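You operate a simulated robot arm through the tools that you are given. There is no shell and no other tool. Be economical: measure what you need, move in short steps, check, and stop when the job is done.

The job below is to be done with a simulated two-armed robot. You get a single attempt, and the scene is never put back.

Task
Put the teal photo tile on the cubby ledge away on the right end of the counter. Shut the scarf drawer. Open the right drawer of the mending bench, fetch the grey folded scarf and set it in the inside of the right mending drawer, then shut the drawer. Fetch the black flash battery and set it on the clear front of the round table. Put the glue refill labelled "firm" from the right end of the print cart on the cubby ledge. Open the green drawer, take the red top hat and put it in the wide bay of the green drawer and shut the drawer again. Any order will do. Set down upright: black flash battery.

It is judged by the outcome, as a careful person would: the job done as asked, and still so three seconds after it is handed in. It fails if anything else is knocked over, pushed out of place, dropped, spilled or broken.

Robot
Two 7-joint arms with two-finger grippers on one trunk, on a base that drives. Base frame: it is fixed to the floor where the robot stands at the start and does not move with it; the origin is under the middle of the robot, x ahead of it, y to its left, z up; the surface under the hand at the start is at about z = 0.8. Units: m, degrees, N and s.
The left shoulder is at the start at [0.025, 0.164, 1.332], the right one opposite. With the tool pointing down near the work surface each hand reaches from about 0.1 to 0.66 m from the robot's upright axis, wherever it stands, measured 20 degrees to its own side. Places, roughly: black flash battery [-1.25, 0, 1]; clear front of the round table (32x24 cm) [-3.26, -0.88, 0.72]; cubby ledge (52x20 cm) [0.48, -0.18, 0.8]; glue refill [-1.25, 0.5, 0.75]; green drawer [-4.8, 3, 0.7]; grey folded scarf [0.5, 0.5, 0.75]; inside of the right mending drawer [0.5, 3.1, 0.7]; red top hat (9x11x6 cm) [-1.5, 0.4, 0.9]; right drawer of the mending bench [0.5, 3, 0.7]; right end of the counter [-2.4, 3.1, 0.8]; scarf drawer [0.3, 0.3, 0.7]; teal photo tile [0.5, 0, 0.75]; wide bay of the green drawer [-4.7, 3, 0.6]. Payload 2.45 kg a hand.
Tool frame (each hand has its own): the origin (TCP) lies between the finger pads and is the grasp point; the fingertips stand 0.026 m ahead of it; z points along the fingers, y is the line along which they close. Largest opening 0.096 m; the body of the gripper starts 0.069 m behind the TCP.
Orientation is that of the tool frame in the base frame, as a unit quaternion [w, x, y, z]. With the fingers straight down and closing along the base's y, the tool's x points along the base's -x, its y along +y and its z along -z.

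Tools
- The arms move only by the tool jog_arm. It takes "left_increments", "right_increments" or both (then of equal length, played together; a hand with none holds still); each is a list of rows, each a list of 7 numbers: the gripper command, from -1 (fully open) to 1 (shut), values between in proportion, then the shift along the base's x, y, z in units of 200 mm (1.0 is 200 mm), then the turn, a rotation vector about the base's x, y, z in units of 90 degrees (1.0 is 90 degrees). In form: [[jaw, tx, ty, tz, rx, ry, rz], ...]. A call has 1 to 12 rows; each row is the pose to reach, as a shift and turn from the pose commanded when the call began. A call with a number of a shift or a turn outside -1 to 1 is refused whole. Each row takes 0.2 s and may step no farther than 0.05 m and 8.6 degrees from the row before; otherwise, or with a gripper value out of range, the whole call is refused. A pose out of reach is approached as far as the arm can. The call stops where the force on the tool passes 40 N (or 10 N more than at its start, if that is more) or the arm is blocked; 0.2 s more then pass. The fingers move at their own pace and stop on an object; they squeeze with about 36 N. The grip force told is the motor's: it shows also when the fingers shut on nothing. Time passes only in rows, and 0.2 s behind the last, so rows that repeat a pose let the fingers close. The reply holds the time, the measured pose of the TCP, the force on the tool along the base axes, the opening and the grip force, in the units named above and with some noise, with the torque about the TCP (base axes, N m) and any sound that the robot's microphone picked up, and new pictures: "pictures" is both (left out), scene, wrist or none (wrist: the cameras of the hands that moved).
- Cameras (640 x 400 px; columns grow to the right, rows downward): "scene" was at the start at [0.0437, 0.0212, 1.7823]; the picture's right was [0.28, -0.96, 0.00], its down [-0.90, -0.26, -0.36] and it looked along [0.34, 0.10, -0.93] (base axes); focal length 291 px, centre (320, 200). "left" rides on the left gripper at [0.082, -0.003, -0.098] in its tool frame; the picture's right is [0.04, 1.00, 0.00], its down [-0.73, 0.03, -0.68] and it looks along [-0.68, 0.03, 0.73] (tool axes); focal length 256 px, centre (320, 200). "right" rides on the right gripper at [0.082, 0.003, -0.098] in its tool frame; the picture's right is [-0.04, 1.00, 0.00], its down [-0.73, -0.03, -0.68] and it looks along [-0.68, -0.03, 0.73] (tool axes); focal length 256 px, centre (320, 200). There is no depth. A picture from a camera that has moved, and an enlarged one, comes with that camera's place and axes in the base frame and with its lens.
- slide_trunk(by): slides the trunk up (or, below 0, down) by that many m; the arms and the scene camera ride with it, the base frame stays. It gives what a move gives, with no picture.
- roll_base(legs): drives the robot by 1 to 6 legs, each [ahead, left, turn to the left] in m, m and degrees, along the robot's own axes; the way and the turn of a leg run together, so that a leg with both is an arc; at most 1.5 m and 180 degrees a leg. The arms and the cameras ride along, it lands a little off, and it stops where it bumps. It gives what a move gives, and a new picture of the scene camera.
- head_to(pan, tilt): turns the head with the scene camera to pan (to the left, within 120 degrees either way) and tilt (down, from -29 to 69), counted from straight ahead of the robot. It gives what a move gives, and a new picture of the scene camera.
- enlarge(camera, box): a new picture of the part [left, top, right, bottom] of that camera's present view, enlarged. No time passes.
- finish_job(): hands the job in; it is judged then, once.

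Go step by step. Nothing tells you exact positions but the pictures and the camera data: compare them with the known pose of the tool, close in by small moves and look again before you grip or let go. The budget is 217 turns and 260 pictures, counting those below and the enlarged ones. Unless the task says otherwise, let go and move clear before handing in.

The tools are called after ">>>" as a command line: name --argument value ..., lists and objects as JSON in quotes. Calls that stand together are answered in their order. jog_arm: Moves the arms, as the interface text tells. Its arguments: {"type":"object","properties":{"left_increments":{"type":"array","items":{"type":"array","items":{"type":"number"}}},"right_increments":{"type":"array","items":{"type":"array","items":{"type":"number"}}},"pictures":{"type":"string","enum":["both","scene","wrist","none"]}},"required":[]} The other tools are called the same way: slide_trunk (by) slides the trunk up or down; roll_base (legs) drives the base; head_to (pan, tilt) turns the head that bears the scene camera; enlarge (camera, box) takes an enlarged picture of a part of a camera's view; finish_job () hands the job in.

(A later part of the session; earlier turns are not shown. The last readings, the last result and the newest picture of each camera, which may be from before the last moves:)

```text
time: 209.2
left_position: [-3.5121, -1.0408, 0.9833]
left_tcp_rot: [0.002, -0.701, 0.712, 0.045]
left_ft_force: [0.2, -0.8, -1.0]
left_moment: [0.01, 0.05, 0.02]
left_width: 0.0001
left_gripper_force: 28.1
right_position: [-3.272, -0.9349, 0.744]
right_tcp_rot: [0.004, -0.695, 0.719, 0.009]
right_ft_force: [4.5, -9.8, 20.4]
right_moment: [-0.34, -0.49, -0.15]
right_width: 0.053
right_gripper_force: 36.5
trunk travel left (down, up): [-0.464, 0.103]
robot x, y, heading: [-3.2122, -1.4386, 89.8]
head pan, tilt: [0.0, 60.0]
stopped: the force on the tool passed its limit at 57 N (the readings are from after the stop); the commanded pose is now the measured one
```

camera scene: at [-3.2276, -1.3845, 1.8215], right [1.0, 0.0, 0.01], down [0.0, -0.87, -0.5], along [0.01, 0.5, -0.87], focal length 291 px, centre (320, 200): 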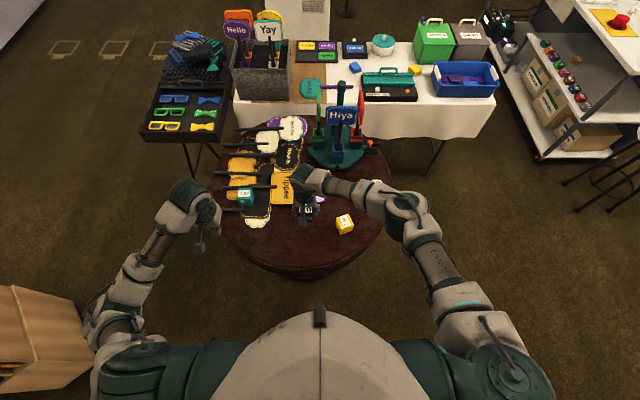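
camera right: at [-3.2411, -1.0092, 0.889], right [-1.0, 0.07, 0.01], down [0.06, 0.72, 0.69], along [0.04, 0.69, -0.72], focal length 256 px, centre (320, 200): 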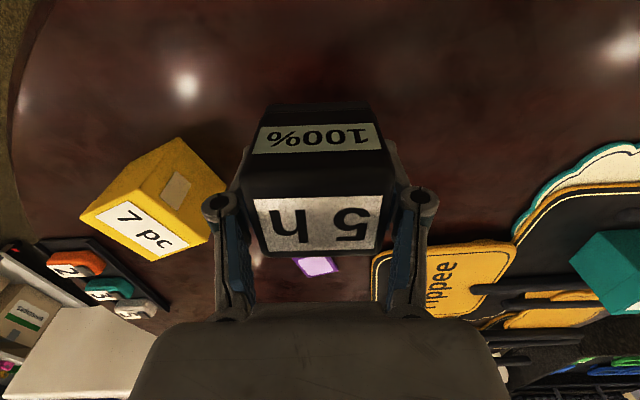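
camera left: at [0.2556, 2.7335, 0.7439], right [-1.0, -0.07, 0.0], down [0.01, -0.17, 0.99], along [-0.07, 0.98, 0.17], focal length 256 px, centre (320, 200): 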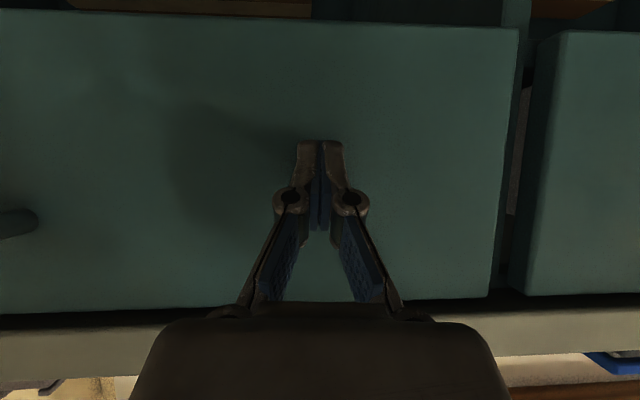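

The battery is in contact with the table. I'll ease the pressure, open the jaws a little and lift away.

>>> slide_trunk --by 0.003

>>> jog_arm --right_increments '[[-0.2, 0, 0, 0, 0, 0, 0], [-0.55, 0, 0, 0, 0, 0, 0], [-0.55, 0, 0, 0, 0, 0, 0], [-0.55, 0, 0, 0.1, 0, 0, 0], [-0.55, 0, 0, 0.3, 0, 0, 0], [-0.55, 0, 0, 0.5, 0, 0, 0], [-0.55, 0, 0, 0.7, 0, 0, 0]]' --pictures "wrist"

```text
time: 209.7
left_position: [-3.5125, -1.0376, 0.9853]
left_tcp_rot: [0.002, -0.701, 0.712, 0.043]
left_ft_force: [1.1, -0.2, -0.8]
left_moment: [0.01, 0.03, 0.01]
left_width: 0.0001
left_gripper_force: 29.1
right_position: [-3.2734, -0.9323, 0.7439]
right_tcp_rot: [0.005, -0.695, 0.719, 0.009]
right_ft_force: [-0.5, 0.6, -2.6]
right_moment: [0.03, 0.01, -0.01]
right_width: 0.0529
right_gripper_force: 35.9
trunk travel left (down, up): [-0.467, 0.1]
robot x, y, heading: [-3.2097, -1.4405, 90.0]
head pan, tilt: [0.0, 60.0]
```

```text
time: 211.3
left_position: [-3.5122, -1.0392, 0.9858]
left_tcp_rot: [0.003, -0.701, 0.712, 0.044]
left_ft_force: [0.5, 0.7, 0.8]
left_moment: [-0.01, -0.01, 0.0]
left_width: 0.0
left_gripper_force: 28.8
right_position: [-3.2716, -0.9349, 0.887]
right_tcp_rot: [0.004, -0.695, 0.719, 0.01]
right_ft_force: [0.4, -1.7, 0.3]
right_moment: [0.0, 0.02, 0.03]
right_width: 0.0746
right_gripper_force: 0.1
trunk travel left (down, up): [-0.467, 0.1]
robot x, y, heading: [-3.2124, -1.4379, 90.0]
head pan, tilt: [0.0, 60.0]
camera right: at [-3.2771, -1.0179, 0.9829], right [-1.0, 0.07, 0.01], down [0.06, 0.72, 0.69], along [0.04, 0.69, -0.72], focal length 256 px, centre (320, 200)
```

right: 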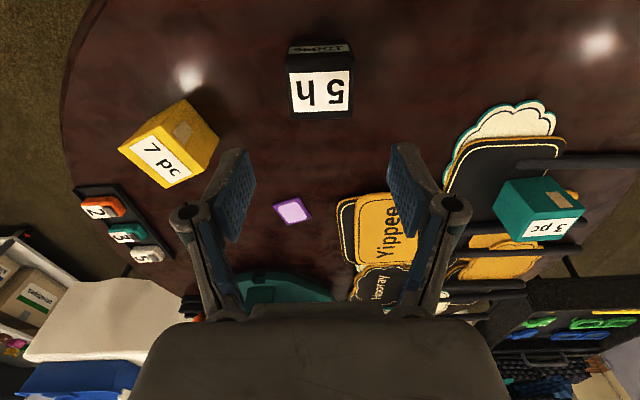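

The battery stands upright on the clear front. I'll retract, then drive around to the west side of the print cart for the red hat.

>>> jog_arm --right_increments '[[-0.5, 0, 0, 0.2, 0, 0, 0], [-0.5, 0, 0, 0.4, 0, 0, 0], [-0.5, 0, -0.15, 0.6, 0, 0, 0], [-0.5, 0, -0.35, 0.7, 0, 0, 0], [-0.5, 0.1, -0.55, 0.7, 0, 0, 0], [-0.5, 0.25, -0.65, 0.7, 0, 0, 0]]' --pictures "none"

>>> slide_trunk --by 0.08

>>> roll_base --legs '[[0, -1.25, 0], [0.3, 0, 0], [0, 0, -90]]'

>>> head_to --pan 30 --tilt 50

```text
time: 212.7
left_position: [-3.5106, -1.0399, 0.986]
left_tcp_rot: [0.001, -0.701, 0.712, 0.045]
left_ft_force: [0.6, 0.1, -0.5]
left_moment: [0.02, 0.0, 0.01]
left_width: 0.0
left_gripper_force: 28.2
right_position: [-3.219, -1.0628, 1.0285]
right_tcp_rot: [0.004, -0.695, 0.719, 0.009]
right_ft_force: [-0.3, -0.1, -0.8]
right_moment: [-0.01, 0.04, -0.01]
right_width: 0.0719
right_gripper_force: 0.1
trunk travel left (down, up): [-0.467, 0.1]
robot x, y, heading: [-3.211, -1.4432, 89.9]
head pan, tilt: [0.0, 60.0]
```

```text
time: 213.9
left_position: [-3.5129, -1.0398, 1.0653]
left_tcp_rot: [0.001, -0.701, 0.711, 0.044]
left_ft_force: [-0.6, -0.1, 0.3]
left_moment: [-0.01, 0.0, 0.0]
left_width: 0.0
left_gripper_force: 28.6
right_position: [-3.2224, -1.065, 1.1062]
right_tcp_rot: [0.004, -0.696, 0.718, 0.009]
right_ft_force: [-0.2, -0.2, -0.3]
right_moment: [-0.01, -0.03, -0.02]
right_width: 0.072
right_gripper_force: 0.1
trunk travel left (down, up): [-0.547, 0.02]
robot x, y, heading: [-3.2084, -1.4418, 89.7]
head pan, tilt: [0.0, 60.0]
```

```text
time: 225.7
left_position: [-1.5516, -0.8412, 1.0643]
left_tcp_rot: [0.034, 0.012, 0.999, 0.03]
left_ft_force: [-0.2, -1.1, 0.0]
left_moment: [-0.01, 0.03, 0.02]
left_width: 0.0001
left_gripper_force: 28.9
right_position: [-1.5798, -1.1318, 1.106]
right_tcp_rot: [0.009, 0.02, 1.0, 0.003]
right_ft_force: [0.4, 0.1, 0.6]
right_moment: [0.02, -0.03, 0.02]
right_width: 0.0716
right_gripper_force: 0.2
trunk travel left (down, up): [-0.547, 0.02]
robot x, y, heading: [-1.9556, -1.1413, -0.7]
head pan, tilt: [0.0, 60.0]
camera scene: at [-1.9011, -1.1395, 1.8385], right [-0.01, -1.0, 0.0], down [-0.87, 0.01, -0.5], along [0.5, -0.01, -0.87], focal length 291 px, centre (320, 200)
```

scene: 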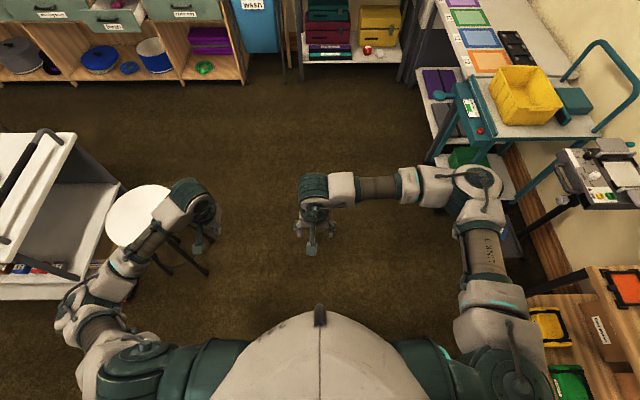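

```text
time: 226.6
left_position: [-1.554, -0.8421, 1.0663]
left_tcp_rot: [0.034, 0.012, 0.999, 0.03]
left_ft_force: [0.0, -0.2, 0.8]
left_moment: [0.02, 0.0, -0.02]
left_width: 0.0
left_gripper_force: 28.6
right_position: [-1.5828, -1.1299, 1.107]
right_tcp_rot: [0.01, 0.02, 1.0, 0.003]
right_ft_force: [-0.5, 0.3, -1.2]
right_moment: [-0.01, -0.05, -0.02]
right_width: 0.0721
right_gripper_force: 0.2
trunk travel left (down, up): [-0.547, 0.02]
robot x, y, heading: [-1.9567, -1.1404, -0.7]
head pan, tilt: [30.0, 50.0]
camera scene: at [-1.9006, -1.101, 1.851], right [0.49, -0.87, 0.0], down [-0.67, -0.38, -0.64], along [0.56, 0.31, -0.77], focal length 291 px, centre (320, 200)
```

scene: 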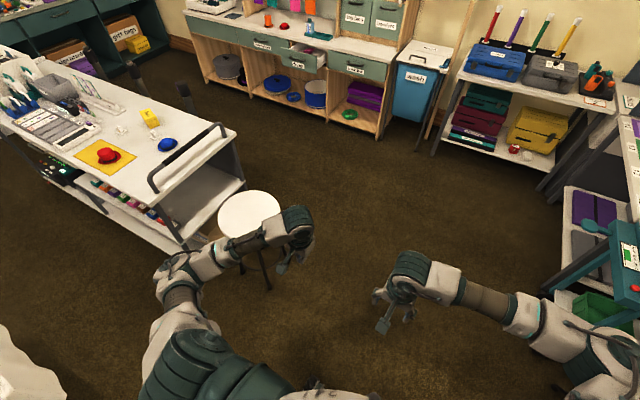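

The gap between the cart and the white table is very narrow, so I'll reach the hat and glue from the north later. With both hands free, I'll go past the sewing counter now and shut the scarf drawer on the way.

>>> roll_base --legs '[[1.45, 0, 0.7], [0.2, 0, 0], [0, 1.35, 0]]'

>>> head_to --pan 5 --tilt 60

```text
time: 241.4
left_position: [0.0952, 0.5167, 1.0657]
left_tcp_rot: [0.034, 0.007, 0.999, 0.03]
left_ft_force: [0.0, 0.4, 0.3]
left_moment: [-0.04, 0.0, 0.01]
left_width: 0.0001
left_gripper_force: 28.4
right_position: [0.0687, 0.2261, 1.1078]
right_tcp_rot: [0.011, 0.017, 1.0, 0.004]
right_ft_force: [0.3, -0.2, 0.3]
right_moment: [0.02, -0.01, 0.0]
right_width: 0.0721
right_gripper_force: 0.0
trunk travel left (down, up): [-0.547, 0.02]
robot x, y, heading: [-0.3095, 0.2089, -0.2]
head pan, tilt: [30.0, 50.0]
camera scene: at [-0.2498, 0.2617, 1.8508], right [0.5, -0.87, 0.0], down [-0.67, -0.39, -0.64], along [0.55, 0.32, -0.77], focal length 291 px, centre (320, 200)
```

scene: 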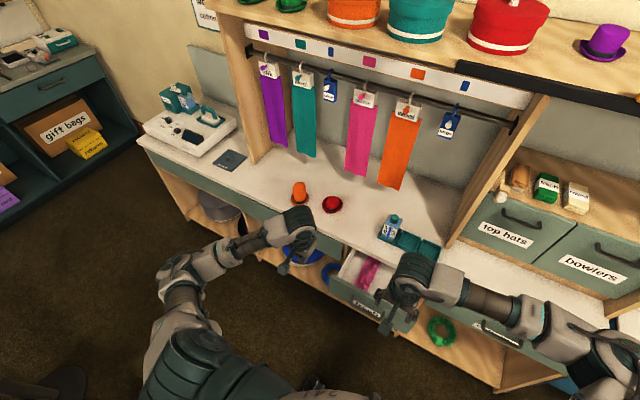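

```text
time: 242.3
left_position: [0.0922, 0.5133, 1.0681]
left_tcp_rot: [0.034, 0.007, 0.999, 0.031]
left_ft_force: [0.1, -0.2, 0.1]
left_moment: [0.01, 0.03, 0.01]
left_width: 0.0
left_gripper_force: 28.6
right_position: [0.0653, 0.2242, 1.1091]
right_tcp_rot: [0.013, 0.016, 1.0, 0.003]
right_ft_force: [-0.7, -0.1, -0.2]
right_moment: [0.05, -0.04, -0.01]
right_width: 0.072
right_gripper_force: 0.1
trunk travel left (down, up): [-0.547, 0.02]
robot x, y, heading: [-0.3042, 0.2103, -0.1]
head pan, tilt: [5.0, 60.0]
camera scene: at [-0.2504, 0.23, 1.8385], right [0.09, -1.0, 0.01], down [-0.86, -0.08, -0.5], along [0.5, 0.04, -0.87], focal length 291 px, centre (320, 200)
```

scene: 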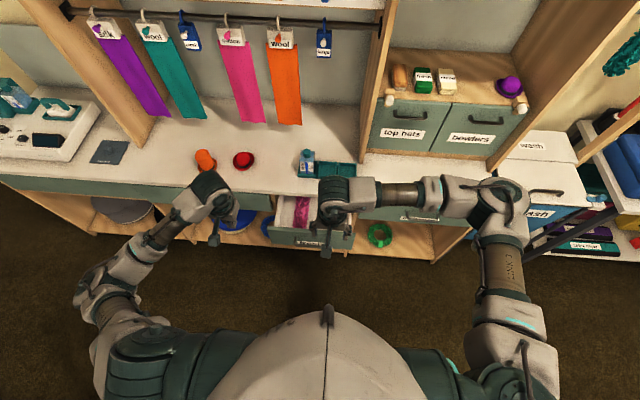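

The scarf drawer's front is at about x = 0.19, y 0.16–0.44. I'll lower the trunk and tilt the closed left hand forward in front of it, beside the handle.

>>> slide_trunk --by -0.1

>>> jog_arm --left_increments '[[1, -0.05, -0.1, -0.12, 0, -0.08, 0], [1, -0.08, -0.2, -0.25, 0, -0.16, 0], [1, -0.1, -0.3, -0.4, 0, -0.24, 0], [1, -0.1, -0.4, -0.55, 0, -0.32, 0], [1, -0.1, -0.5, -0.7, 0, -0.4, 0], [1, -0.1, -0.6, -0.85, 0, -0.48, 0], [1, -0.1, -0.67, -1.0, 0, -0.56, 0], [1, -0.1, -0.67, -1.0, 0, -0.6, 0]]' --right_increments '[[-0.5, -0.05, -0.1, 0, 0, 0, 0], [-0.5, -0.1, -0.2, 0, 0, 0, 0], [-0.5, -0.1, -0.3, 0, 0, 0, 0], [-0.5, -0.1, -0.4, 0, 0, 0, 0], [-0.5, -0.1, -0.5, 0, 0, 0, 0], [-0.5, -0.1, -0.6, 0, 0, 0, 0], [-0.5, -0.1, -0.7, 0, 0, 0, 0], [-0.5, -0.1, -0.75, 0, 0, 0, 0]]' --pictures "both"

```text
time: 243.6
left_position: [0.092, 0.5067, 0.971]
left_tcp_rot: [0.035, 0.008, 0.999, 0.033]
left_ft_force: [0.2, 0.1, 1.0]
left_moment: [0.01, 0.02, 0.0]
left_width: 0.0
left_gripper_force: 28.0
right_position: [0.0656, 0.2175, 1.0092]
right_tcp_rot: [0.012, 0.015, 1.0, 0.007]
right_ft_force: [0.1, 0.2, -0.9]
right_moment: [0.02, 0.03, 0.0]
right_width: 0.072
right_gripper_force: 0.0
trunk travel left (down, up): [-0.447, 0.12]
robot x, y, heading: [-0.303, 0.2085, 0.0]
head pan, tilt: [5.0, 60.0]
```

```text
time: 245.4
left_position: [0.0705, 0.3735, 0.7688]
left_tcp_rot: [0.485, -0.007, 0.874, 0.033]
left_ft_force: [-0.3, 0.1, 0.6]
left_moment: [-0.03, -0.03, -0.01]
left_width: 0.0
left_gripper_force: 28.1
right_position: [0.0441, 0.0667, 1.0073]
right_tcp_rot: [0.012, 0.017, 1.0, 0.007]
right_ft_force: [-0.6, 0.5, 0.7]
right_moment: [-0.01, 0.02, 0.05]
right_width: 0.0721
right_gripper_force: 0.1
trunk travel left (down, up): [-0.447, 0.12]
robot x, y, heading: [-0.307, 0.212, -0.2]
head pan, tilt: [5.0, 60.0]
camera scene: at [-0.2487, 0.2147, 1.7388], right [0.08, -1.0, 0.0], down [-0.86, -0.07, -0.5], along [0.5, 0.04, -0.87], focal length 291 px, centre (320, 200)
camera right: at [-0.0377, 0.0713, 1.1047], right [0.07, 1.0, 0.02], down [0.72, -0.06, 0.7], along [0.69, -0.04, -0.72], focal length 256 px, centre (320, 200)
camera left: at [-0.0556, 0.3666, 0.7521], right [-0.07, 1.0, 0.02], down [-0.19, -0.03, 0.98], along [0.98, 0.06, 0.19], focal length 256 px, centre (320, 200)
```

scene: 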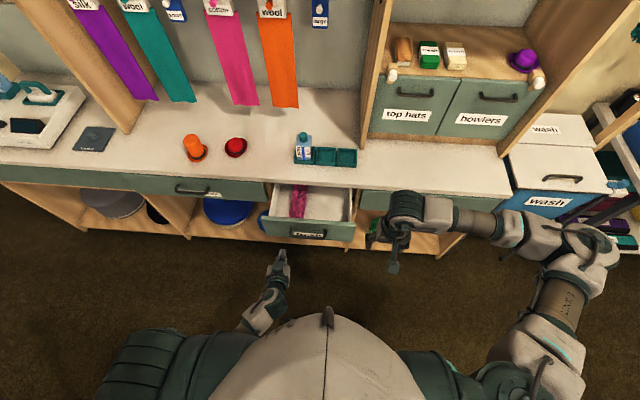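
right: 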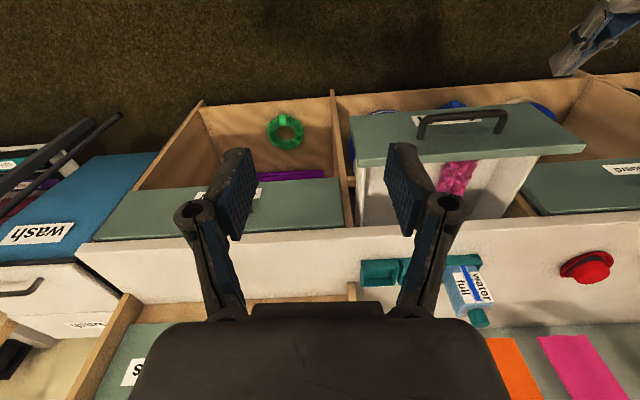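
left: 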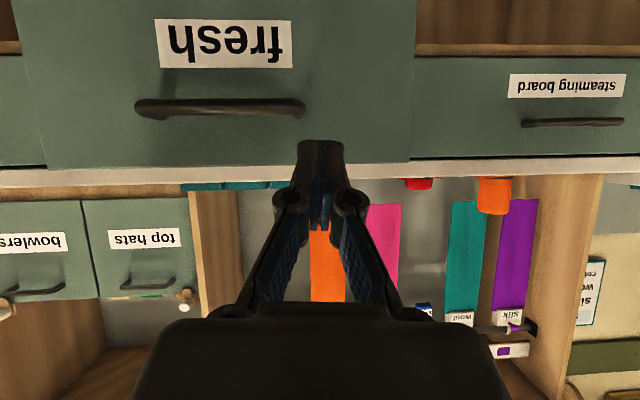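

The open drawer (labelled "fresh", holding the pink scarf) is right ahead. I'll lower the fingertips to its face beside the handle and push.

>>> jog_arm --left_increments '[[1, 0, 0.08, -0.15, 0, 0, 0], [1, 0, 0.08, -0.26, 0, 0, 0], [1, 0.15, 0.08, -0.26, 0, 0, 0], [1, 0.3, 0.08, -0.26, 0, 0, 0], [1, 0.4, 0.08, -0.26, 0, 0, 0], [1, 0.5, 0.08, -0.26, 0, 0, 0], [1, 0.6, 0.08, -0.26, 0, 0, 0], [1, 0.7, 0.08, -0.26, 0, 0, 0], [1, 0.8, 0.08, -0.26, 0, 0, 0]]' --pictures "wrist"

```text
time: 247.4
left_position: [0.2332, 0.391, 0.7173]
left_tcp_rot: [0.484, -0.008, 0.874, 0.034]
left_ft_force: [-0.6, 0.3, 0.4]
left_moment: [-0.01, -0.01, 0.01]
left_width: 0.0
left_gripper_force: 28.6
right_position: [0.0462, 0.0685, 1.0086]
right_tcp_rot: [0.012, 0.016, 1.0, 0.008]
right_ft_force: [0.0, 0.5, 0.2]
right_moment: [0.01, 0.02, -0.04]
right_width: 0.072
right_gripper_force: 0.0
trunk travel left (down, up): [-0.447, 0.12]
robot x, y, heading: [-0.3058, 0.2089, -0.0]
head pan, tilt: [5.0, 60.0]
camera left: at [0.1069, 0.3842, 0.7004], right [-0.07, 1.0, 0.02], down [-0.19, -0.03, 0.98], along [0.98, 0.06, 0.19], focal length 256 px, centre (320, 200)
```

left: 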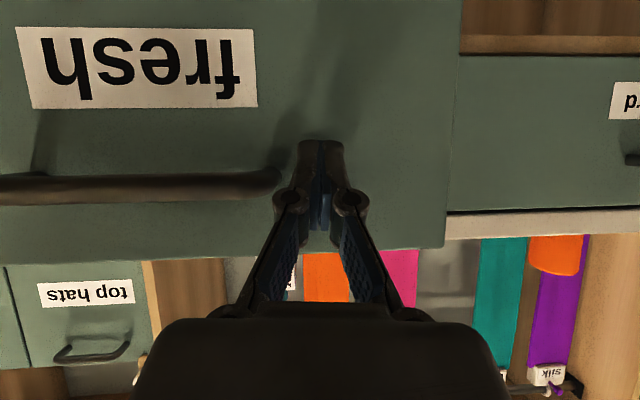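

Contact looks near and the drawer is moving or about to. I'll continue the push.

>>> jog_arm --left_increments '[[1, 0.08, 0, 0, 0, 0, 0], [1, 0.16, 0, 0, 0, 0, 0], [1, 0.24, 0, 0, 0, 0, 0], [1, 0.32, 0, 0, 0, 0, 0], [1, 0.38, 0, 0, 0, 0, 0], [1, 0.43, 0, 0, 0, 0, 0], [1, 0.48, 0, 0, 0, 0, 0]]' --pictures "both"

```text
time: 249.0
left_position: [0.3274, 0.3904, 0.7163]
left_tcp_rot: [0.484, -0.007, 0.875, 0.033]
left_ft_force: [0.6, 0.2, -0.1]
left_moment: [0.04, -0.03, 0.0]
left_width: 0.0
left_gripper_force: 28.8
right_position: [0.0456, 0.0682, 1.0082]
right_tcp_rot: [0.012, 0.016, 1.0, 0.006]
right_ft_force: [-0.4, 1.0, 0.6]
right_moment: [0.0, 0.0, 0.0]
right_width: 0.0718
right_gripper_force: 0.0
trunk travel left (down, up): [-0.447, 0.12]
robot x, y, heading: [-0.3064, 0.2133, -0.1]
head pan, tilt: [5.0, 60.0]
camera scene: at [-0.2451, 0.2166, 1.7387], right [0.08, -1.0, 0.0], down [-0.86, -0.07, -0.5], along [0.49, 0.04, -0.87], focal length 291 px, centre (320, 200)
camera left: at [0.202, 0.3831, 0.7], right [-0.07, 1.0, 0.02], down [-0.19, -0.03, 0.98], along [0.98, 0.06, 0.19], focal length 256 px, centre (320, 200)
```

scene: 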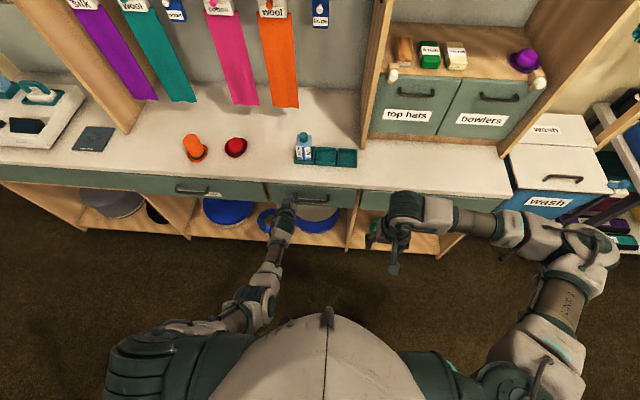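
left: 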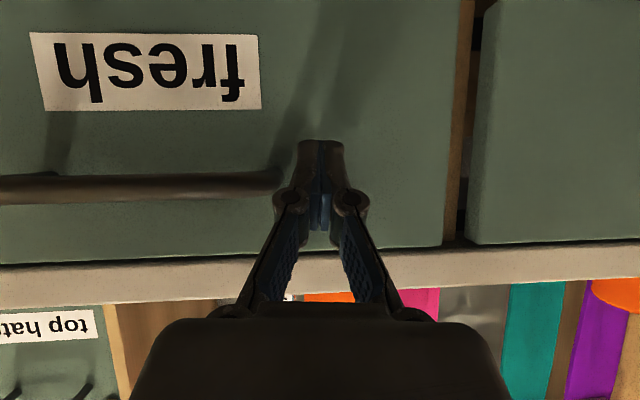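

Almost shut. I'll press gently until it hits its stop.

>>> jog_arm --left_increments '[[1, 0.03, 0, 0, 0, 0, 0], [1, 0.06, 0, 0, 0, 0, 0], [1, 0.09, 0, 0, 0, 0, 0], [1, 0.12, 0, 0, 0, 0, 0], [1, 0.15, 0, 0, 0, 0, 0]]' --pictures "wrist"

```text
time: 249.8
left_position: [0.3334, 0.3905, 0.7131]
left_tcp_rot: [0.48, -0.009, 0.876, 0.033]
left_ft_force: [-33.7, -1.4, 18.4]
left_moment: [-0.04, -0.39, -0.12]
left_width: 0.0
left_gripper_force: 28.9
right_position: [0.042, 0.0698, 1.0109]
right_tcp_rot: [0.013, 0.016, 1.0, 0.006]
right_ft_force: [0.2, 0.1, 1.1]
right_moment: [0.03, 0.0, 0.0]
right_width: 0.0721
right_gripper_force: 0.0
trunk travel left (down, up): [-0.447, 0.12]
robot x, y, heading: [-0.3053, 0.2097, -0.1]
head pan, tilt: [5.0, 60.0]
stopped in row 3 (left hand): the force on the tool passed its limit at 47 N (the readings are from after the stop); the commanded pose is now the measured one
camera left: at [0.2089, 0.3825, 0.6972], right [-0.07, 1.0, 0.02], down [-0.18, -0.03, 0.98], along [0.98, 0.06, 0.18], focal length 256 px, centre (320, 200)
```

left: 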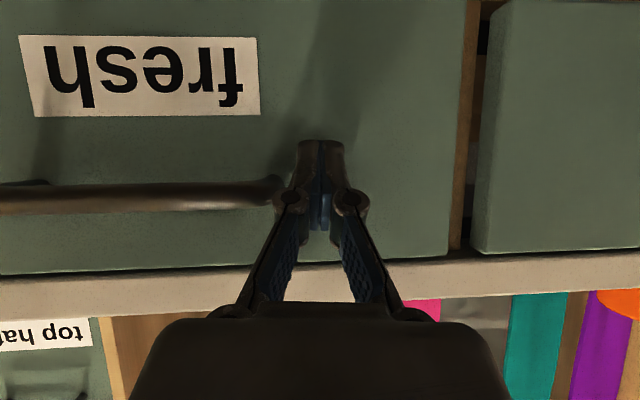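

The scarf drawer is shut. I'll retract and return the left hand to pointing down.

>>> jog_arm --left_increments '[[1, -0.2, 0, 0, 0, 0, 0], [1, -0.4, 0, 0, 0, 0, 0], [1, -0.6, 0, 0, 0, 0, 0], [1, -0.8, 0, 0.1, 0, 0.05, 0], [1, -1.0, 0.05, 0.2, 0, 0.12, 0], [1, -1.0, 0.15, 0.35, 0, 0.2, 0], [1, -1.0, 0.25, 0.5, 0, 0.28, 0], [1, -1.0, 0.35, 0.65, 0, 0.36, 0], [1, -1.0, 0.45, 0.8, 0, 0.44, 0], [1, -1.0, 0.5, 0.95, 0, 0.52, 0], [1, -1.0, 0.5, 1.0, 0, 0.6, 0], [1, -1.0, 0.5, 1.0, 0, 0.64, 0]]' --pictures "scene"

>>> slide_trunk --by 0.1

>>> enlarge --camera "scene" --box '[240, 150, 520, 260]'

```text
time: 252.4
left_position: [0.1369, 0.486, 0.9144]
left_tcp_rot: [-0.002, 0.009, 0.999, 0.034]
left_ft_force: [1.3, -0.5, -0.1]
left_moment: [0.04, -0.02, -0.02]
left_width: 0.0001
left_gripper_force: 28.2
right_position: [0.0445, 0.0651, 1.0092]
right_tcp_rot: [0.013, 0.017, 1.0, 0.008]
right_ft_force: [0.5, -0.1, 0.6]
right_moment: [0.04, -0.01, 0.04]
right_width: 0.0718
right_gripper_force: 0.0
trunk travel left (down, up): [-0.447, 0.12]
robot x, y, heading: [-0.3081, 0.211, -0.1]
head pan, tilt: [5.0, 60.0]
camera scene: at [-0.2465, 0.2089, 1.7387], right [0.08, -1.0, -0.01], down [-0.86, -0.07, -0.5], along [0.5, 0.05, -0.87], focal length 291 px, centre (320, 200)
```

scene: 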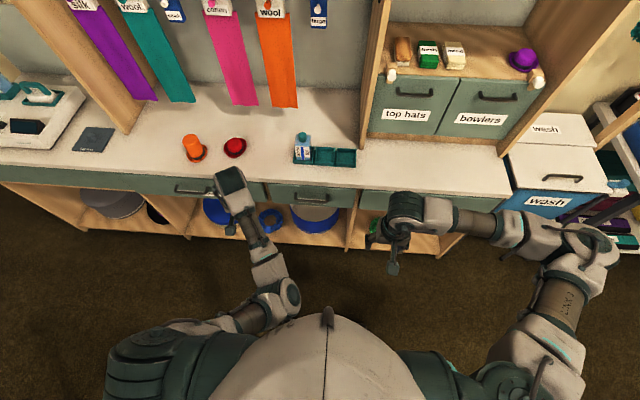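

```text
time: 253.7
left_position: [0.1382, 0.4935, 1.0131]
left_tcp_rot: [-0.002, 0.008, 0.999, 0.032]
left_ft_force: [0.1, 0.1, -0.4]
left_moment: [-0.03, 0.01, 0.0]
left_width: 0.0002
left_gripper_force: 28.2
right_position: [0.0449, 0.0714, 1.1096]
right_tcp_rot: [0.014, 0.016, 1.0, 0.005]
right_ft_force: [-0.1, 0.4, 0.0]
right_moment: [-0.01, 0.01, 0.02]
right_width: 0.072
right_gripper_force: 0.1
trunk travel left (down, up): [-0.547, 0.02]
robot x, y, heading: [-0.3079, 0.2103, -0.1]
head pan, tilt: [5.0, 60.0]
```

```text
2.29 times, centred on (380, 205) of scene
camera zoom: at [-0.2509, 0.2197, 1.8384], right [0.09, -1.0, 0.0], down [-0.86, -0.07, -0.5], along [0.5, 0.04, -0.87], focal length 666 px, centre (183, 189)
```

zoom: 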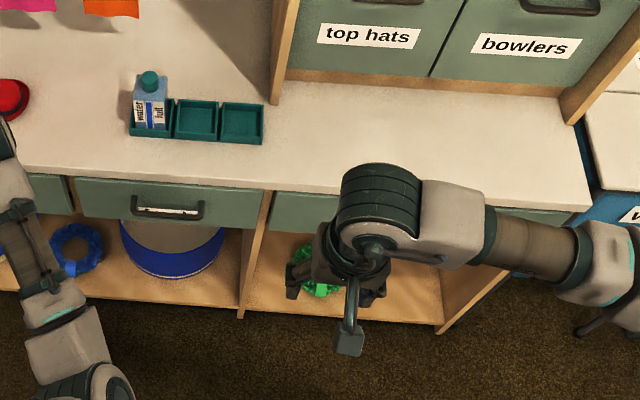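

Everything at the counter is in order. Now I'll drive up the aisle and around to the cart's north-west side for the hat.

>>> roll_base --legs '[[0, 0, 90], [0.9, 0.05, 0], [0.98, 0, 0], [0, 1.2, 0], [0, 0.45, 0], [0, 0, 160]]'

>>> head_to --pan 0 --tilt 40

```text
time: 281.6
left_position: [-1.9006, 1.5847, 1.0145]
left_tcp_rot: [0.028, 0.821, 0.57, 0.02]
left_ft_force: [-0.1, 0.1, -0.1]
left_moment: [0.02, 0.01, 0.02]
left_width: 0.0
left_gripper_force: 28.3
right_position: [-2.2662, 1.8139, 1.1089]
right_tcp_rot: [0.012, 0.826, 0.563, -0.005]
right_ft_force: [-0.8, 0.0, -0.2]
right_moment: [0.0, 0.0, -0.02]
right_width: 0.0722
right_gripper_force: 0.0
trunk travel left (down, up): [-0.547, 0.02]
robot x, y, heading: [-2.0087, 2.0943, -109.6]
head pan, tilt: [5.0, 60.0]
camera scene: at [-2.0301, 2.0484, 1.8385], right [-0.97, 0.25, 0.0], down [0.22, 0.84, -0.5], along [-0.12, -0.48, -0.87], focal length 291 px, centre (320, 200)
```

scene: 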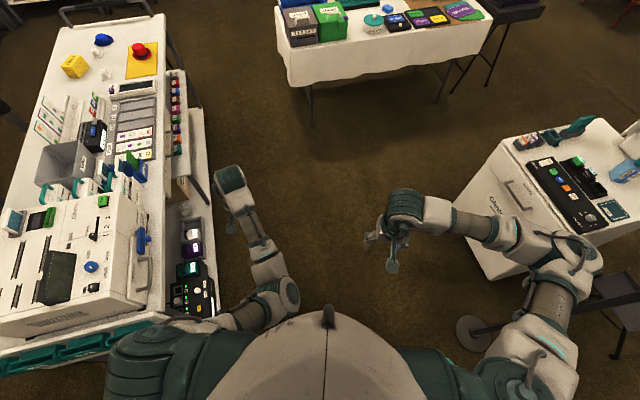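

```text
time: 282.4
left_position: [-1.8992, 1.5867, 1.0143]
left_tcp_rot: [0.028, 0.82, 0.571, 0.019]
left_ft_force: [-0.4, 0.0, -0.2]
left_moment: [0.03, 0.0, 0.01]
left_width: 0.0001
left_gripper_force: 28.2
right_position: [-2.2645, 1.8162, 1.1103]
right_tcp_rot: [0.014, 0.825, 0.564, -0.008]
right_ft_force: [-0.6, -0.1, -0.3]
right_moment: [0.01, 0.01, 0.01]
right_width: 0.0721
right_gripper_force: 0.1
trunk travel left (down, up): [-0.547, 0.02]
robot x, y, heading: [-2.0138, 2.0956, -109.7]
head pan, tilt: [0.0, 40.0]
camera scene: at [-2.0404, 2.0323, 1.8651], right [-0.94, 0.34, 0.0], down [0.22, 0.61, -0.76], along [-0.25, -0.72, -0.65], focal length 291 px, centre (320, 200)
```

scene: 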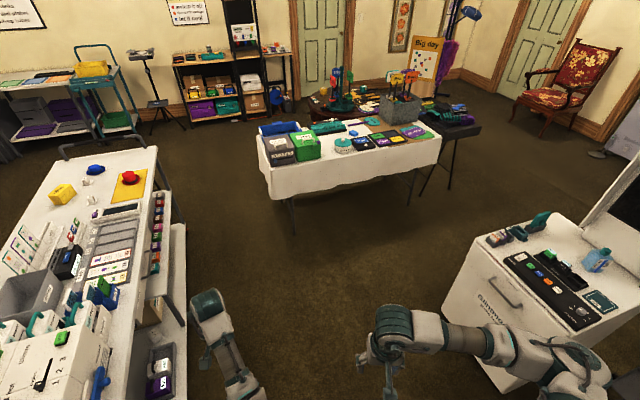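

From the north I can stand west of the cart at about [-1.91, 0.72] and reach both the hat and the glue with the right hand. I'll raise the left hand, turn to face +x, then slide south.

>>> jog_arm --left_increments '[[1, 0, 0, 0.2, 0, 0, 0], [1, -0.05, 0.1, 0.4, 0, 0, 0], [1, -0.1, 0.2, 0.5, 0, 0, 0], [1, -0.1, 0.3, 0.5, 0, 0, 0]]' --pictures "none"

>>> roll_base --legs '[[0, 0, 109.7], [-0.14, 0, 0], [0, -0.9, 0]]'

>>> head_to --pan -25 --tilt 50

```text
time: 283.4
left_position: [-1.8919, 1.568, 1.0429]
left_tcp_rot: [0.029, 0.819, 0.572, 0.018]
left_ft_force: [-0.3, -0.8, 0.8]
left_moment: [-0.01, 0.0, -0.01]
left_width: 0.0
left_gripper_force: 28.6
left hand out of reach, approached as far as the arm can: row 1, 2, 3, 4
right_position: [-2.2626, 1.8155, 1.1111]
right_tcp_rot: [0.013, 0.825, 0.564, -0.008]
right_ft_force: [0.2, 0.2, 0.1]
right_moment: [0.03, -0.01, -0.04]
right_width: 0.0719
right_gripper_force: 0.0
trunk travel left (down, up): [-0.547, 0.02]
robot x, y, heading: [-2.0102, 2.0973, -109.7]
head pan, tilt: [0.0, 40.0]
```

```text
time: 293.7
left_position: [-1.6969, 1.4869, 1.0435]
left_tcp_rot: [0.001, 0.006, 0.999, 0.035]
left_ft_force: [0.1, -0.4, -0.1]
left_moment: [-0.03, 0.01, 0.0]
left_width: 0.0
left_gripper_force: 29.1
right_position: [-1.8065, 1.0539, 1.1109]
right_tcp_rot: [0.015, 0.014, 1.0, 0.004]
right_ft_force: [0.1, 0.3, -0.2]
right_moment: [0.04, -0.03, 0.01]
right_width: 0.072
right_gripper_force: 0.0
trunk travel left (down, up): [-0.547, 0.02]
robot x, y, heading: [-2.1526, 1.1959, -0.2]
head pan, tilt: [0.0, 40.0]
camera scene: at [-2.0792, 1.1938, 1.8652], right [0.0, -1.0, 0.0], down [-0.65, 0.0, -0.76], along [0.76, 0.0, -0.65], focal length 291 px, centre (320, 200)
```

scene: 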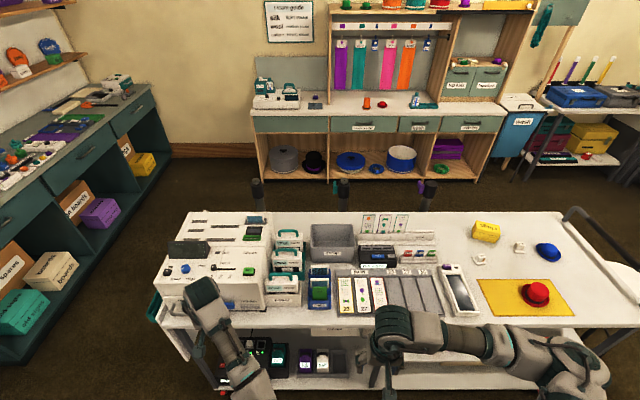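

```text
time: 294.6
left_position: [-1.6996, 1.4879, 1.046]
left_tcp_rot: [0.003, 0.005, 0.999, 0.036]
left_ft_force: [0.0, -0.5, 0.0]
left_moment: [-0.02, -0.05, -0.02]
left_width: 0.0
left_gripper_force: 28.3
right_position: [-1.8073, 1.0536, 1.1122]
right_tcp_rot: [0.015, 0.015, 1.0, 0.006]
right_ft_force: [-0.3, 0.6, -0.4]
right_moment: [0.01, 0.06, 0.04]
right_width: 0.0719
right_gripper_force: 0.1
trunk travel left (down, up): [-0.547, 0.02]
robot x, y, heading: [-2.1508, 1.1954, 0.1]
head pan, tilt: [-25.0, 50.0]
camera scene: at [-2.0947, 1.1605, 1.851], right [-0.42, -0.91, 0.0], down [-0.7, 0.32, -0.64], along [0.58, -0.27, -0.77], focal length 291 px, centre (320, 200)
```

scene: 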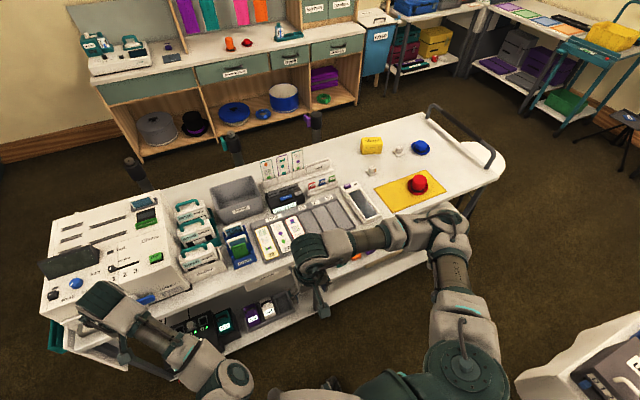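

The hat and glue positions agree with the earlier views. I'll tuck the left hand back, then slide into place.

>>> jog_arm --left_increments '[[1, -0.2, 0, 0, 0, 0, 0], [1, -0.4, 0, 0.1, 0, 0, 0], [1, -0.6, 0, 0.2, 0, 0, 0], [1, -0.8, 0, 0.3, 0, 0, 0]]' --pictures "none"

>>> roll_base --legs '[[0, -0.44, 0], [0.22, 0, 0]]'

```text
time: 295.6
left_position: [-1.8118, 1.548, 1.0089]
left_tcp_rot: [0.001, 0.007, 0.999, 0.039]
left_ft_force: [0.6, -0.8, 0.0]
left_moment: [-0.06, 0.01, 0.0]
left_width: 0.0003
left_gripper_force: 28.4
left hand out of reach, approached as far as the arm can: row 1, 2, 3, 4
right_position: [-1.8095, 1.0539, 1.1113]
right_tcp_rot: [0.016, 0.015, 1.0, 0.005]
right_ft_force: [0.0, 0.0, 0.6]
right_moment: [0.0, -0.01, 0.01]
right_width: 0.0721
right_gripper_force: 0.0
trunk travel left (down, up): [-0.547, 0.02]
robot x, y, heading: [-2.1504, 1.1982, 0.1]
head pan, tilt: [-25.0, 50.0]
```

```text
time: 299.6
left_position: [-1.5945, 1.1063, 1.0122]
left_tcp_rot: [0.002, 0.002, 0.999, 0.041]
left_ft_force: [-0.3, 0.6, -0.9]
left_moment: [0.04, 0.0, -0.02]
left_width: 0.0
left_gripper_force: 29.0
right_position: [-1.5893, 0.6113, 1.112]
right_tcp_rot: [0.016, 0.012, 1.0, 0.008]
right_ft_force: [0.2, 0.5, 0.5]
right_moment: [0.06, 0.0, 0.0]
right_width: 0.072
right_gripper_force: 0.0
trunk travel left (down, up): [-0.547, 0.02]
robot x, y, heading: [-1.9334, 0.7519, 0.2]
head pan, tilt: [-25.0, 50.0]
camera scene: at [-1.8809, 0.7145, 1.8511], right [-0.42, -0.91, 0.0], down [-0.7, 0.32, -0.64], along [0.58, -0.27, -0.77], focal length 291 px, centre (320, 200)
```

scene: 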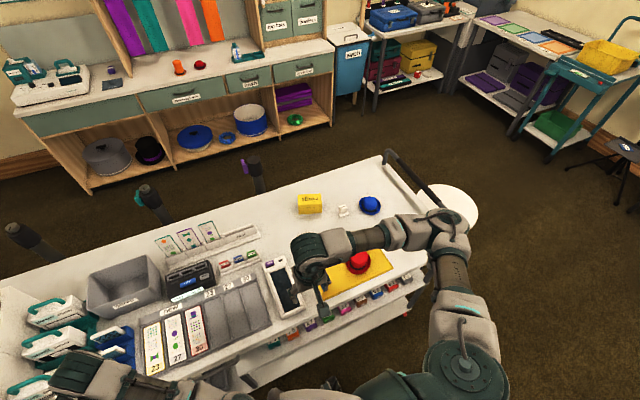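

I'll swing the right hand over the red hat with the jaws open.

>>> jog_arm --right_increments '[[-1, 0.1, -0.2, 0, 0, 0, 0], [-1, 0.2, -0.4, 0, 0, 0, 0], [-1, 0.3, -0.6, 0, 0, 0, 0], [-1, 0.4, -0.8, -0.05, 0, 0, 0], [-1, 0.5, -1.0, -0.1, 0, 0, 0], [-1, 0.55, -1.0, -0.25, 0, 0, 0], [-1, 0.55, -1.0, -0.4, 0, 0, 0]]' --pictures "both"

```text
time: 301.1
left_position: [-1.5937, 1.1132, 1.0109]
left_tcp_rot: [0.003, 0.002, 0.999, 0.039]
left_ft_force: [-0.2, 0.8, 0.7]
left_moment: [-0.01, -0.01, 0.02]
left_width: 0.0001
left_gripper_force: 28.3
right_position: [-1.4788, 0.4164, 1.0316]
right_tcp_rot: [0.016, 0.013, 1.0, 0.005]
right_ft_force: [-0.1, 0.4, -0.4]
right_moment: [0.01, 0.01, 0.01]
right_width: 0.0959
right_gripper_force: 0.0
trunk travel left (down, up): [-0.547, 0.02]
robot x, y, heading: [-1.9357, 0.7569, 0.7]
head pan, tilt: [-25.0, 50.0]
camera scene: at [-1.8746, 0.7219, 1.851], right [-0.42, -0.91, 0.0], down [-0.7, 0.32, -0.64], along [0.58, -0.27, -0.77], focal length 291 px, centre (320, 200)
camera right: at [-1.5625, 0.4206, 1.1267], right [0.06, 1.0, 0.01], down [0.71, -0.05, 0.7], along [0.7, -0.04, -0.71], focal length 256 px, centre (320, 200)
```

scene: 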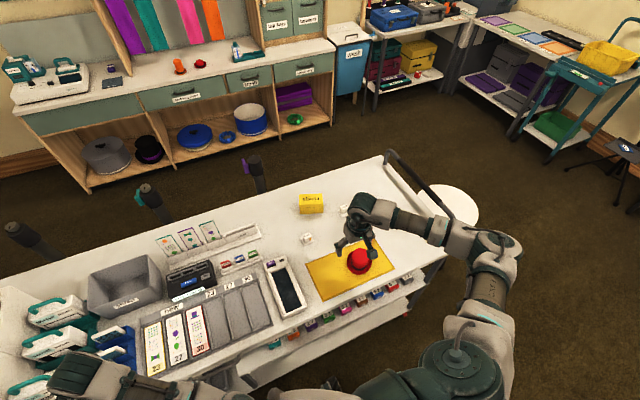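
right: 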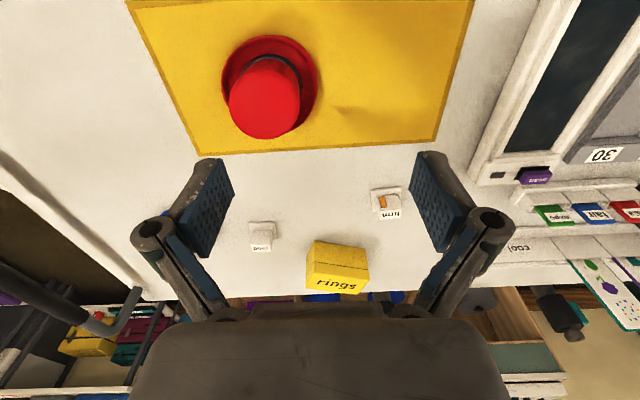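

The hat's crown is centred at about [-1.465, 0.365] with its top near z = 0.9. I'll align over it and lower partway.

>>> jog_arm --right_increments '[[-0.8, 0.05, -0.15, -0.1, 0, 0, 0], [-0.8, 0.07, -0.25, -0.25, 0, 0, 0], [-0.8, 0.07, -0.25, -0.4, 0, 0, 0], [-0.8, 0.07, -0.25, -0.4, 0, 0, 0]]' --pictures "wrist"

```text
time: 302.1
left_position: [-1.5948, 1.1112, 1.0104]
left_tcp_rot: [0.002, 0.002, 0.999, 0.039]
left_ft_force: [0.5, 0.6, 0.5]
left_moment: [-0.03, 0.0, 0.02]
left_width: 0.0
left_gripper_force: 28.6
right_position: [-1.4669, 0.3676, 0.9513]
right_tcp_rot: [0.016, 0.012, 1.0, 0.005]
right_ft_force: [-0.6, 0.6, -0.3]
right_moment: [0.02, -0.01, -0.01]
right_width: 0.0865
right_gripper_force: 0.2
trunk travel left (down, up): [-0.547, 0.02]
robot x, y, heading: [-1.931, 0.7511, 0.1]
head pan, tilt: [-25.0, 50.0]
camera right: at [-1.5499, 0.3709, 1.0467], right [0.06, 1.0, 0.01], down [0.71, -0.05, 0.7], along [0.7, -0.04, -0.71], focal length 256 px, centre (320, 200)
```

right: 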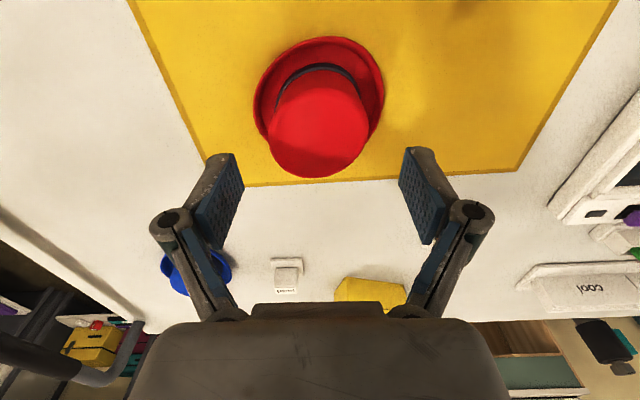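

Well aligned with the crown. I'll lower to grasp height.

>>> jog_arm --right_increments '[[-0.8, 0, -0.01, -0.1, 0, 0, 0], [-0.8, 0, -0.01, -0.2, 0, 0, 0], [-0.8, 0, -0.01, -0.28, 0, 0, 0], [-0.8, 0, -0.01, -0.28, 0, 0, 0]]' --pictures "wrist"

```text
time: 303.1
left_position: [-1.595, 1.1116, 1.0103]
left_tcp_rot: [0.002, 0.002, 0.999, 0.04]
left_ft_force: [0.3, 0.0, 0.7]
left_moment: [-0.03, -0.01, 0.0]
left_width: 0.0
left_gripper_force: 28.3
right_position: [-1.466, 0.3629, 0.8942]
right_tcp_rot: [0.016, 0.012, 1.0, 0.006]
right_ft_force: [-0.7, 0.2, -0.1]
right_moment: [0.02, 0.0, -0.01]
right_width: 0.0861
right_gripper_force: 0.0
trunk travel left (down, up): [-0.547, 0.02]
robot x, y, heading: [-1.9345, 0.7541, 0.3]
head pan, tilt: [-25.0, 50.0]
camera right: at [-1.549, 0.3676, 0.9907], right [0.06, 1.0, 0.01], down [0.71, -0.05, 0.7], along [0.7, -0.04, -0.71], focal length 256 px, centre (320, 200)
```

right: 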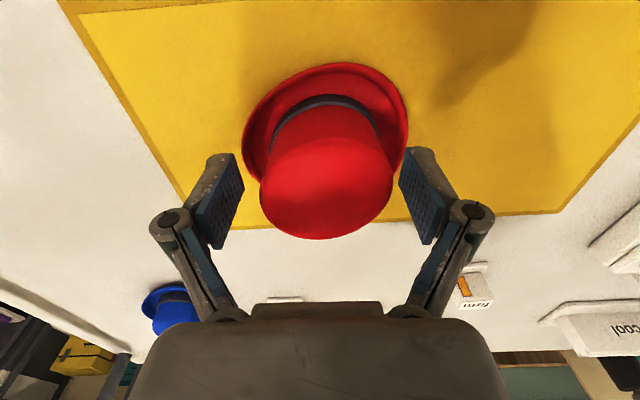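

The crown is between the pads, just above the brim. I'll close gently and lift.

>>> jog_arm --right_increments '[[-0.3, 0, 0.01, 0, 0, 0, 0], [0.2, 0, 0.01, 0, 0, 0, 0], [1, 0, 0.01, 0, 0, 0, 0], [1, 0, 0.01, 0, 0, 0, 0]]' --pictures "none"

>>> jog_arm --right_increments '[[1, 0, 0, 0.1, 0, 0, 0], [1, 0, 0, 0.3, 0, 0, 0], [1, 0, 0, 0.5, 0, 0, 0], [1, -0.05, 0.05, 0.7, 0, 0, 0], [1, -0.2, 0.2, 0.8, 0, 0, 0], [1, -0.35, 0.35, 0.9, 0, 0, 0], [1, -0.5, 0.5, 1.0, 0, 0, 0]]' --pictures "both"

```text
time: 304.1
left_position: [-1.594, 1.1093, 1.0121]
left_tcp_rot: [0.002, 0.002, 0.999, 0.04]
left_ft_force: [-0.2, -0.2, -0.3]
left_moment: [0.0, 0.01, 0.04]
left_width: 0.0
left_gripper_force: 28.9
right_position: [-1.4658, 0.3651, 0.8972]
right_tcp_rot: [0.015, 0.012, 1.0, 0.005]
right_ft_force: [0.1, -2.6, 4.4]
right_moment: [-0.07, 0.03, 0.05]
right_width: 0.0633
right_gripper_force: 35.4
trunk travel left (down, up): [-0.547, 0.02]
robot x, y, heading: [-1.9332, 0.7526, 0.2]
head pan, tilt: [-25.0, 50.0]
```

```text
time: 305.8
left_position: [-1.5939, 1.1106, 1.0115]
left_tcp_rot: [0.001, 0.002, 0.999, 0.04]
left_ft_force: [0.1, 0.8, 0.2]
left_moment: [0.0, -0.01, 0.0]
left_width: 0.0002
left_gripper_force: 28.5
right_position: [-1.5651, 0.4683, 1.0976]
right_tcp_rot: [0.016, 0.013, 1.0, 0.005]
right_ft_force: [0.1, 0.8, 0.1]
right_moment: [-0.02, -0.01, 0.0]
right_width: 0.0632
right_gripper_force: 36.2
trunk travel left (down, up): [-0.547, 0.02]
robot x, y, heading: [-1.9333, 0.7502, 0.2]
head pan, tilt: [-25.0, 50.0]
camera scene: at [-1.8768, 0.7215, 1.8511], right [-0.42, -0.91, 0.0], down [-0.7, 0.32, -0.64], along [0.58, -0.27, -0.77], focal length 291 px, centre (320, 200)
camera right: at [-1.6493, 0.4707, 1.1932], right [0.07, 1.0, 0.01], down [0.71, -0.05, 0.7], along [0.7, -0.04, -0.71], focal length 256 px, centre (320, 200)
```

scene: 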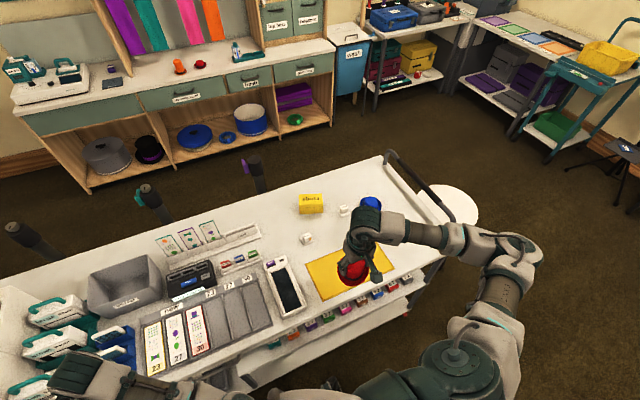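
right: 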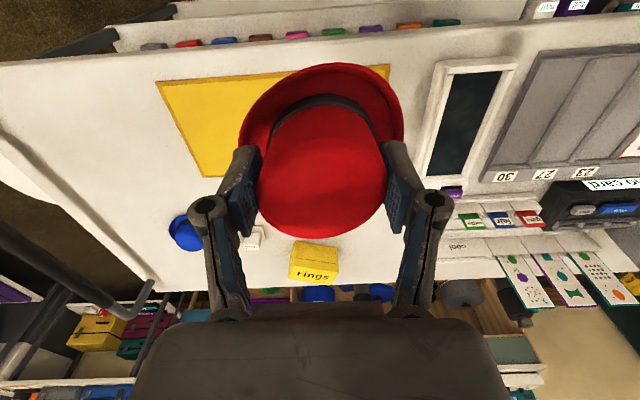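

The hat is secured. I'll back away from the cart and turn around to look toward the green drawer in the far corner.

>>> roll_base --legs '[[-0.28, 0, 0], [0, 0.35, 0], [0, 0, 150]]'

>>> head_to --pan 0 --tilt 25

```text
time: 315.7
left_position: [-2.6888, 0.965, 1.0091]
left_tcp_rot: [0.034, 0.964, -0.264, -0.011]
left_ft_force: [-0.7, -0.4, 0.2]
left_moment: [0.01, -0.03, 0.01]
left_width: 0.0
left_gripper_force: 28.0
right_position: [-2.3904, 1.5336, 1.0991]
right_tcp_rot: [0.0, 0.962, -0.273, -0.016]
right_ft_force: [0.2, -0.7, -0.5]
right_moment: [0.02, -0.03, -0.01]
right_width: 0.0631
right_gripper_force: 35.8
trunk travel left (down, up): [-0.547, 0.02]
robot x, y, heading: [-2.2144, 1.1015, 150.2]
head pan, tilt: [-25.0, 50.0]
camera scene: at [-2.2433, 1.1632, 1.851], right [0.82, 0.57, 0.0], down [0.44, -0.63, -0.64], along [-0.37, 0.52, -0.77], focal length 291 px, centre (320, 200)
```

scene: 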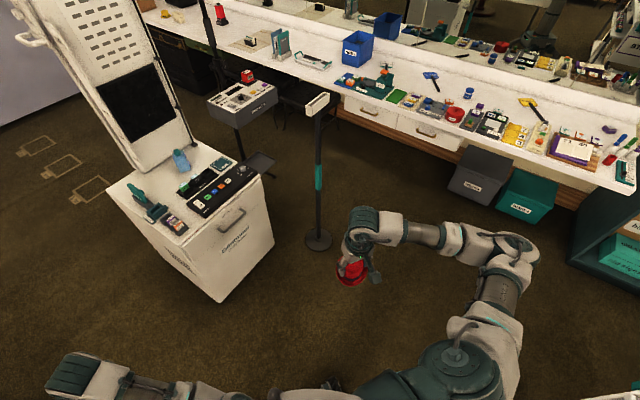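

```text
time: 316.6
left_position: [-2.6879, 0.9623, 1.009]
left_tcp_rot: [0.035, 0.964, -0.263, -0.012]
left_ft_force: [0.3, 0.0, -0.2]
left_moment: [0.03, 0.01, -0.01]
left_width: 0.0
left_gripper_force: 28.3
right_position: [-2.3889, 1.5328, 1.0991]
right_tcp_rot: [-0.001, 0.962, -0.272, -0.017]
right_ft_force: [-0.8, -0.3, -0.6]
right_moment: [-0.04, -0.01, -0.02]
right_width: 0.0629
right_gripper_force: 36.2
trunk travel left (down, up): [-0.547, 0.02]
robot x, y, heading: [-2.2146, 1.1034, 149.8]
head pan, tilt: [0.0, 25.0]
camera scene: at [-2.2759, 1.1512, 1.8884], right [0.5, 0.86, 0.0], down [0.37, -0.22, -0.9], along [-0.78, 0.45, -0.43], focal length 291 px, centre (320, 200)
```

scene: 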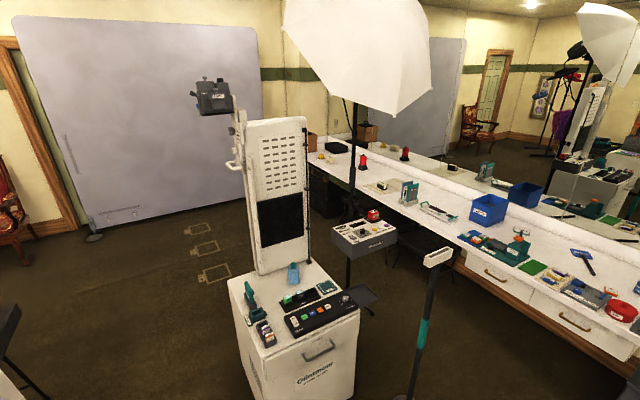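

I can see the counter's far left end. I'll enlarge that area to find the green drawer.

>>> enlarge --camera "scene" --box '[290, 120, 450, 220]'

```text
4.00 times, centred on (370, 170) of scene
camera zoom: at [-2.2759, 1.1512, 1.8884], right [0.5, 0.86, 0.0], down [0.37, -0.22, -0.9], along [-0.78, 0.45, -0.43], focal length 1165 px, centre (120, 320)
```

zoom: 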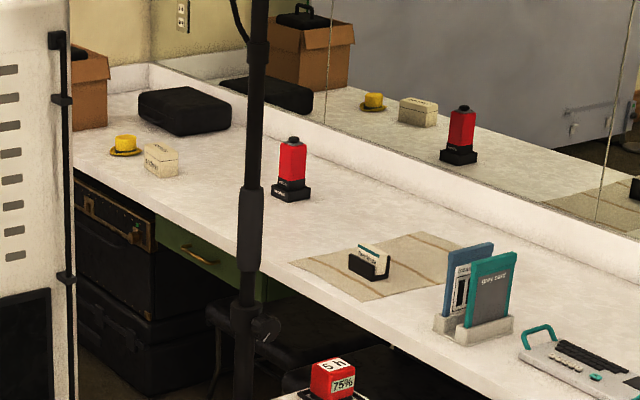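

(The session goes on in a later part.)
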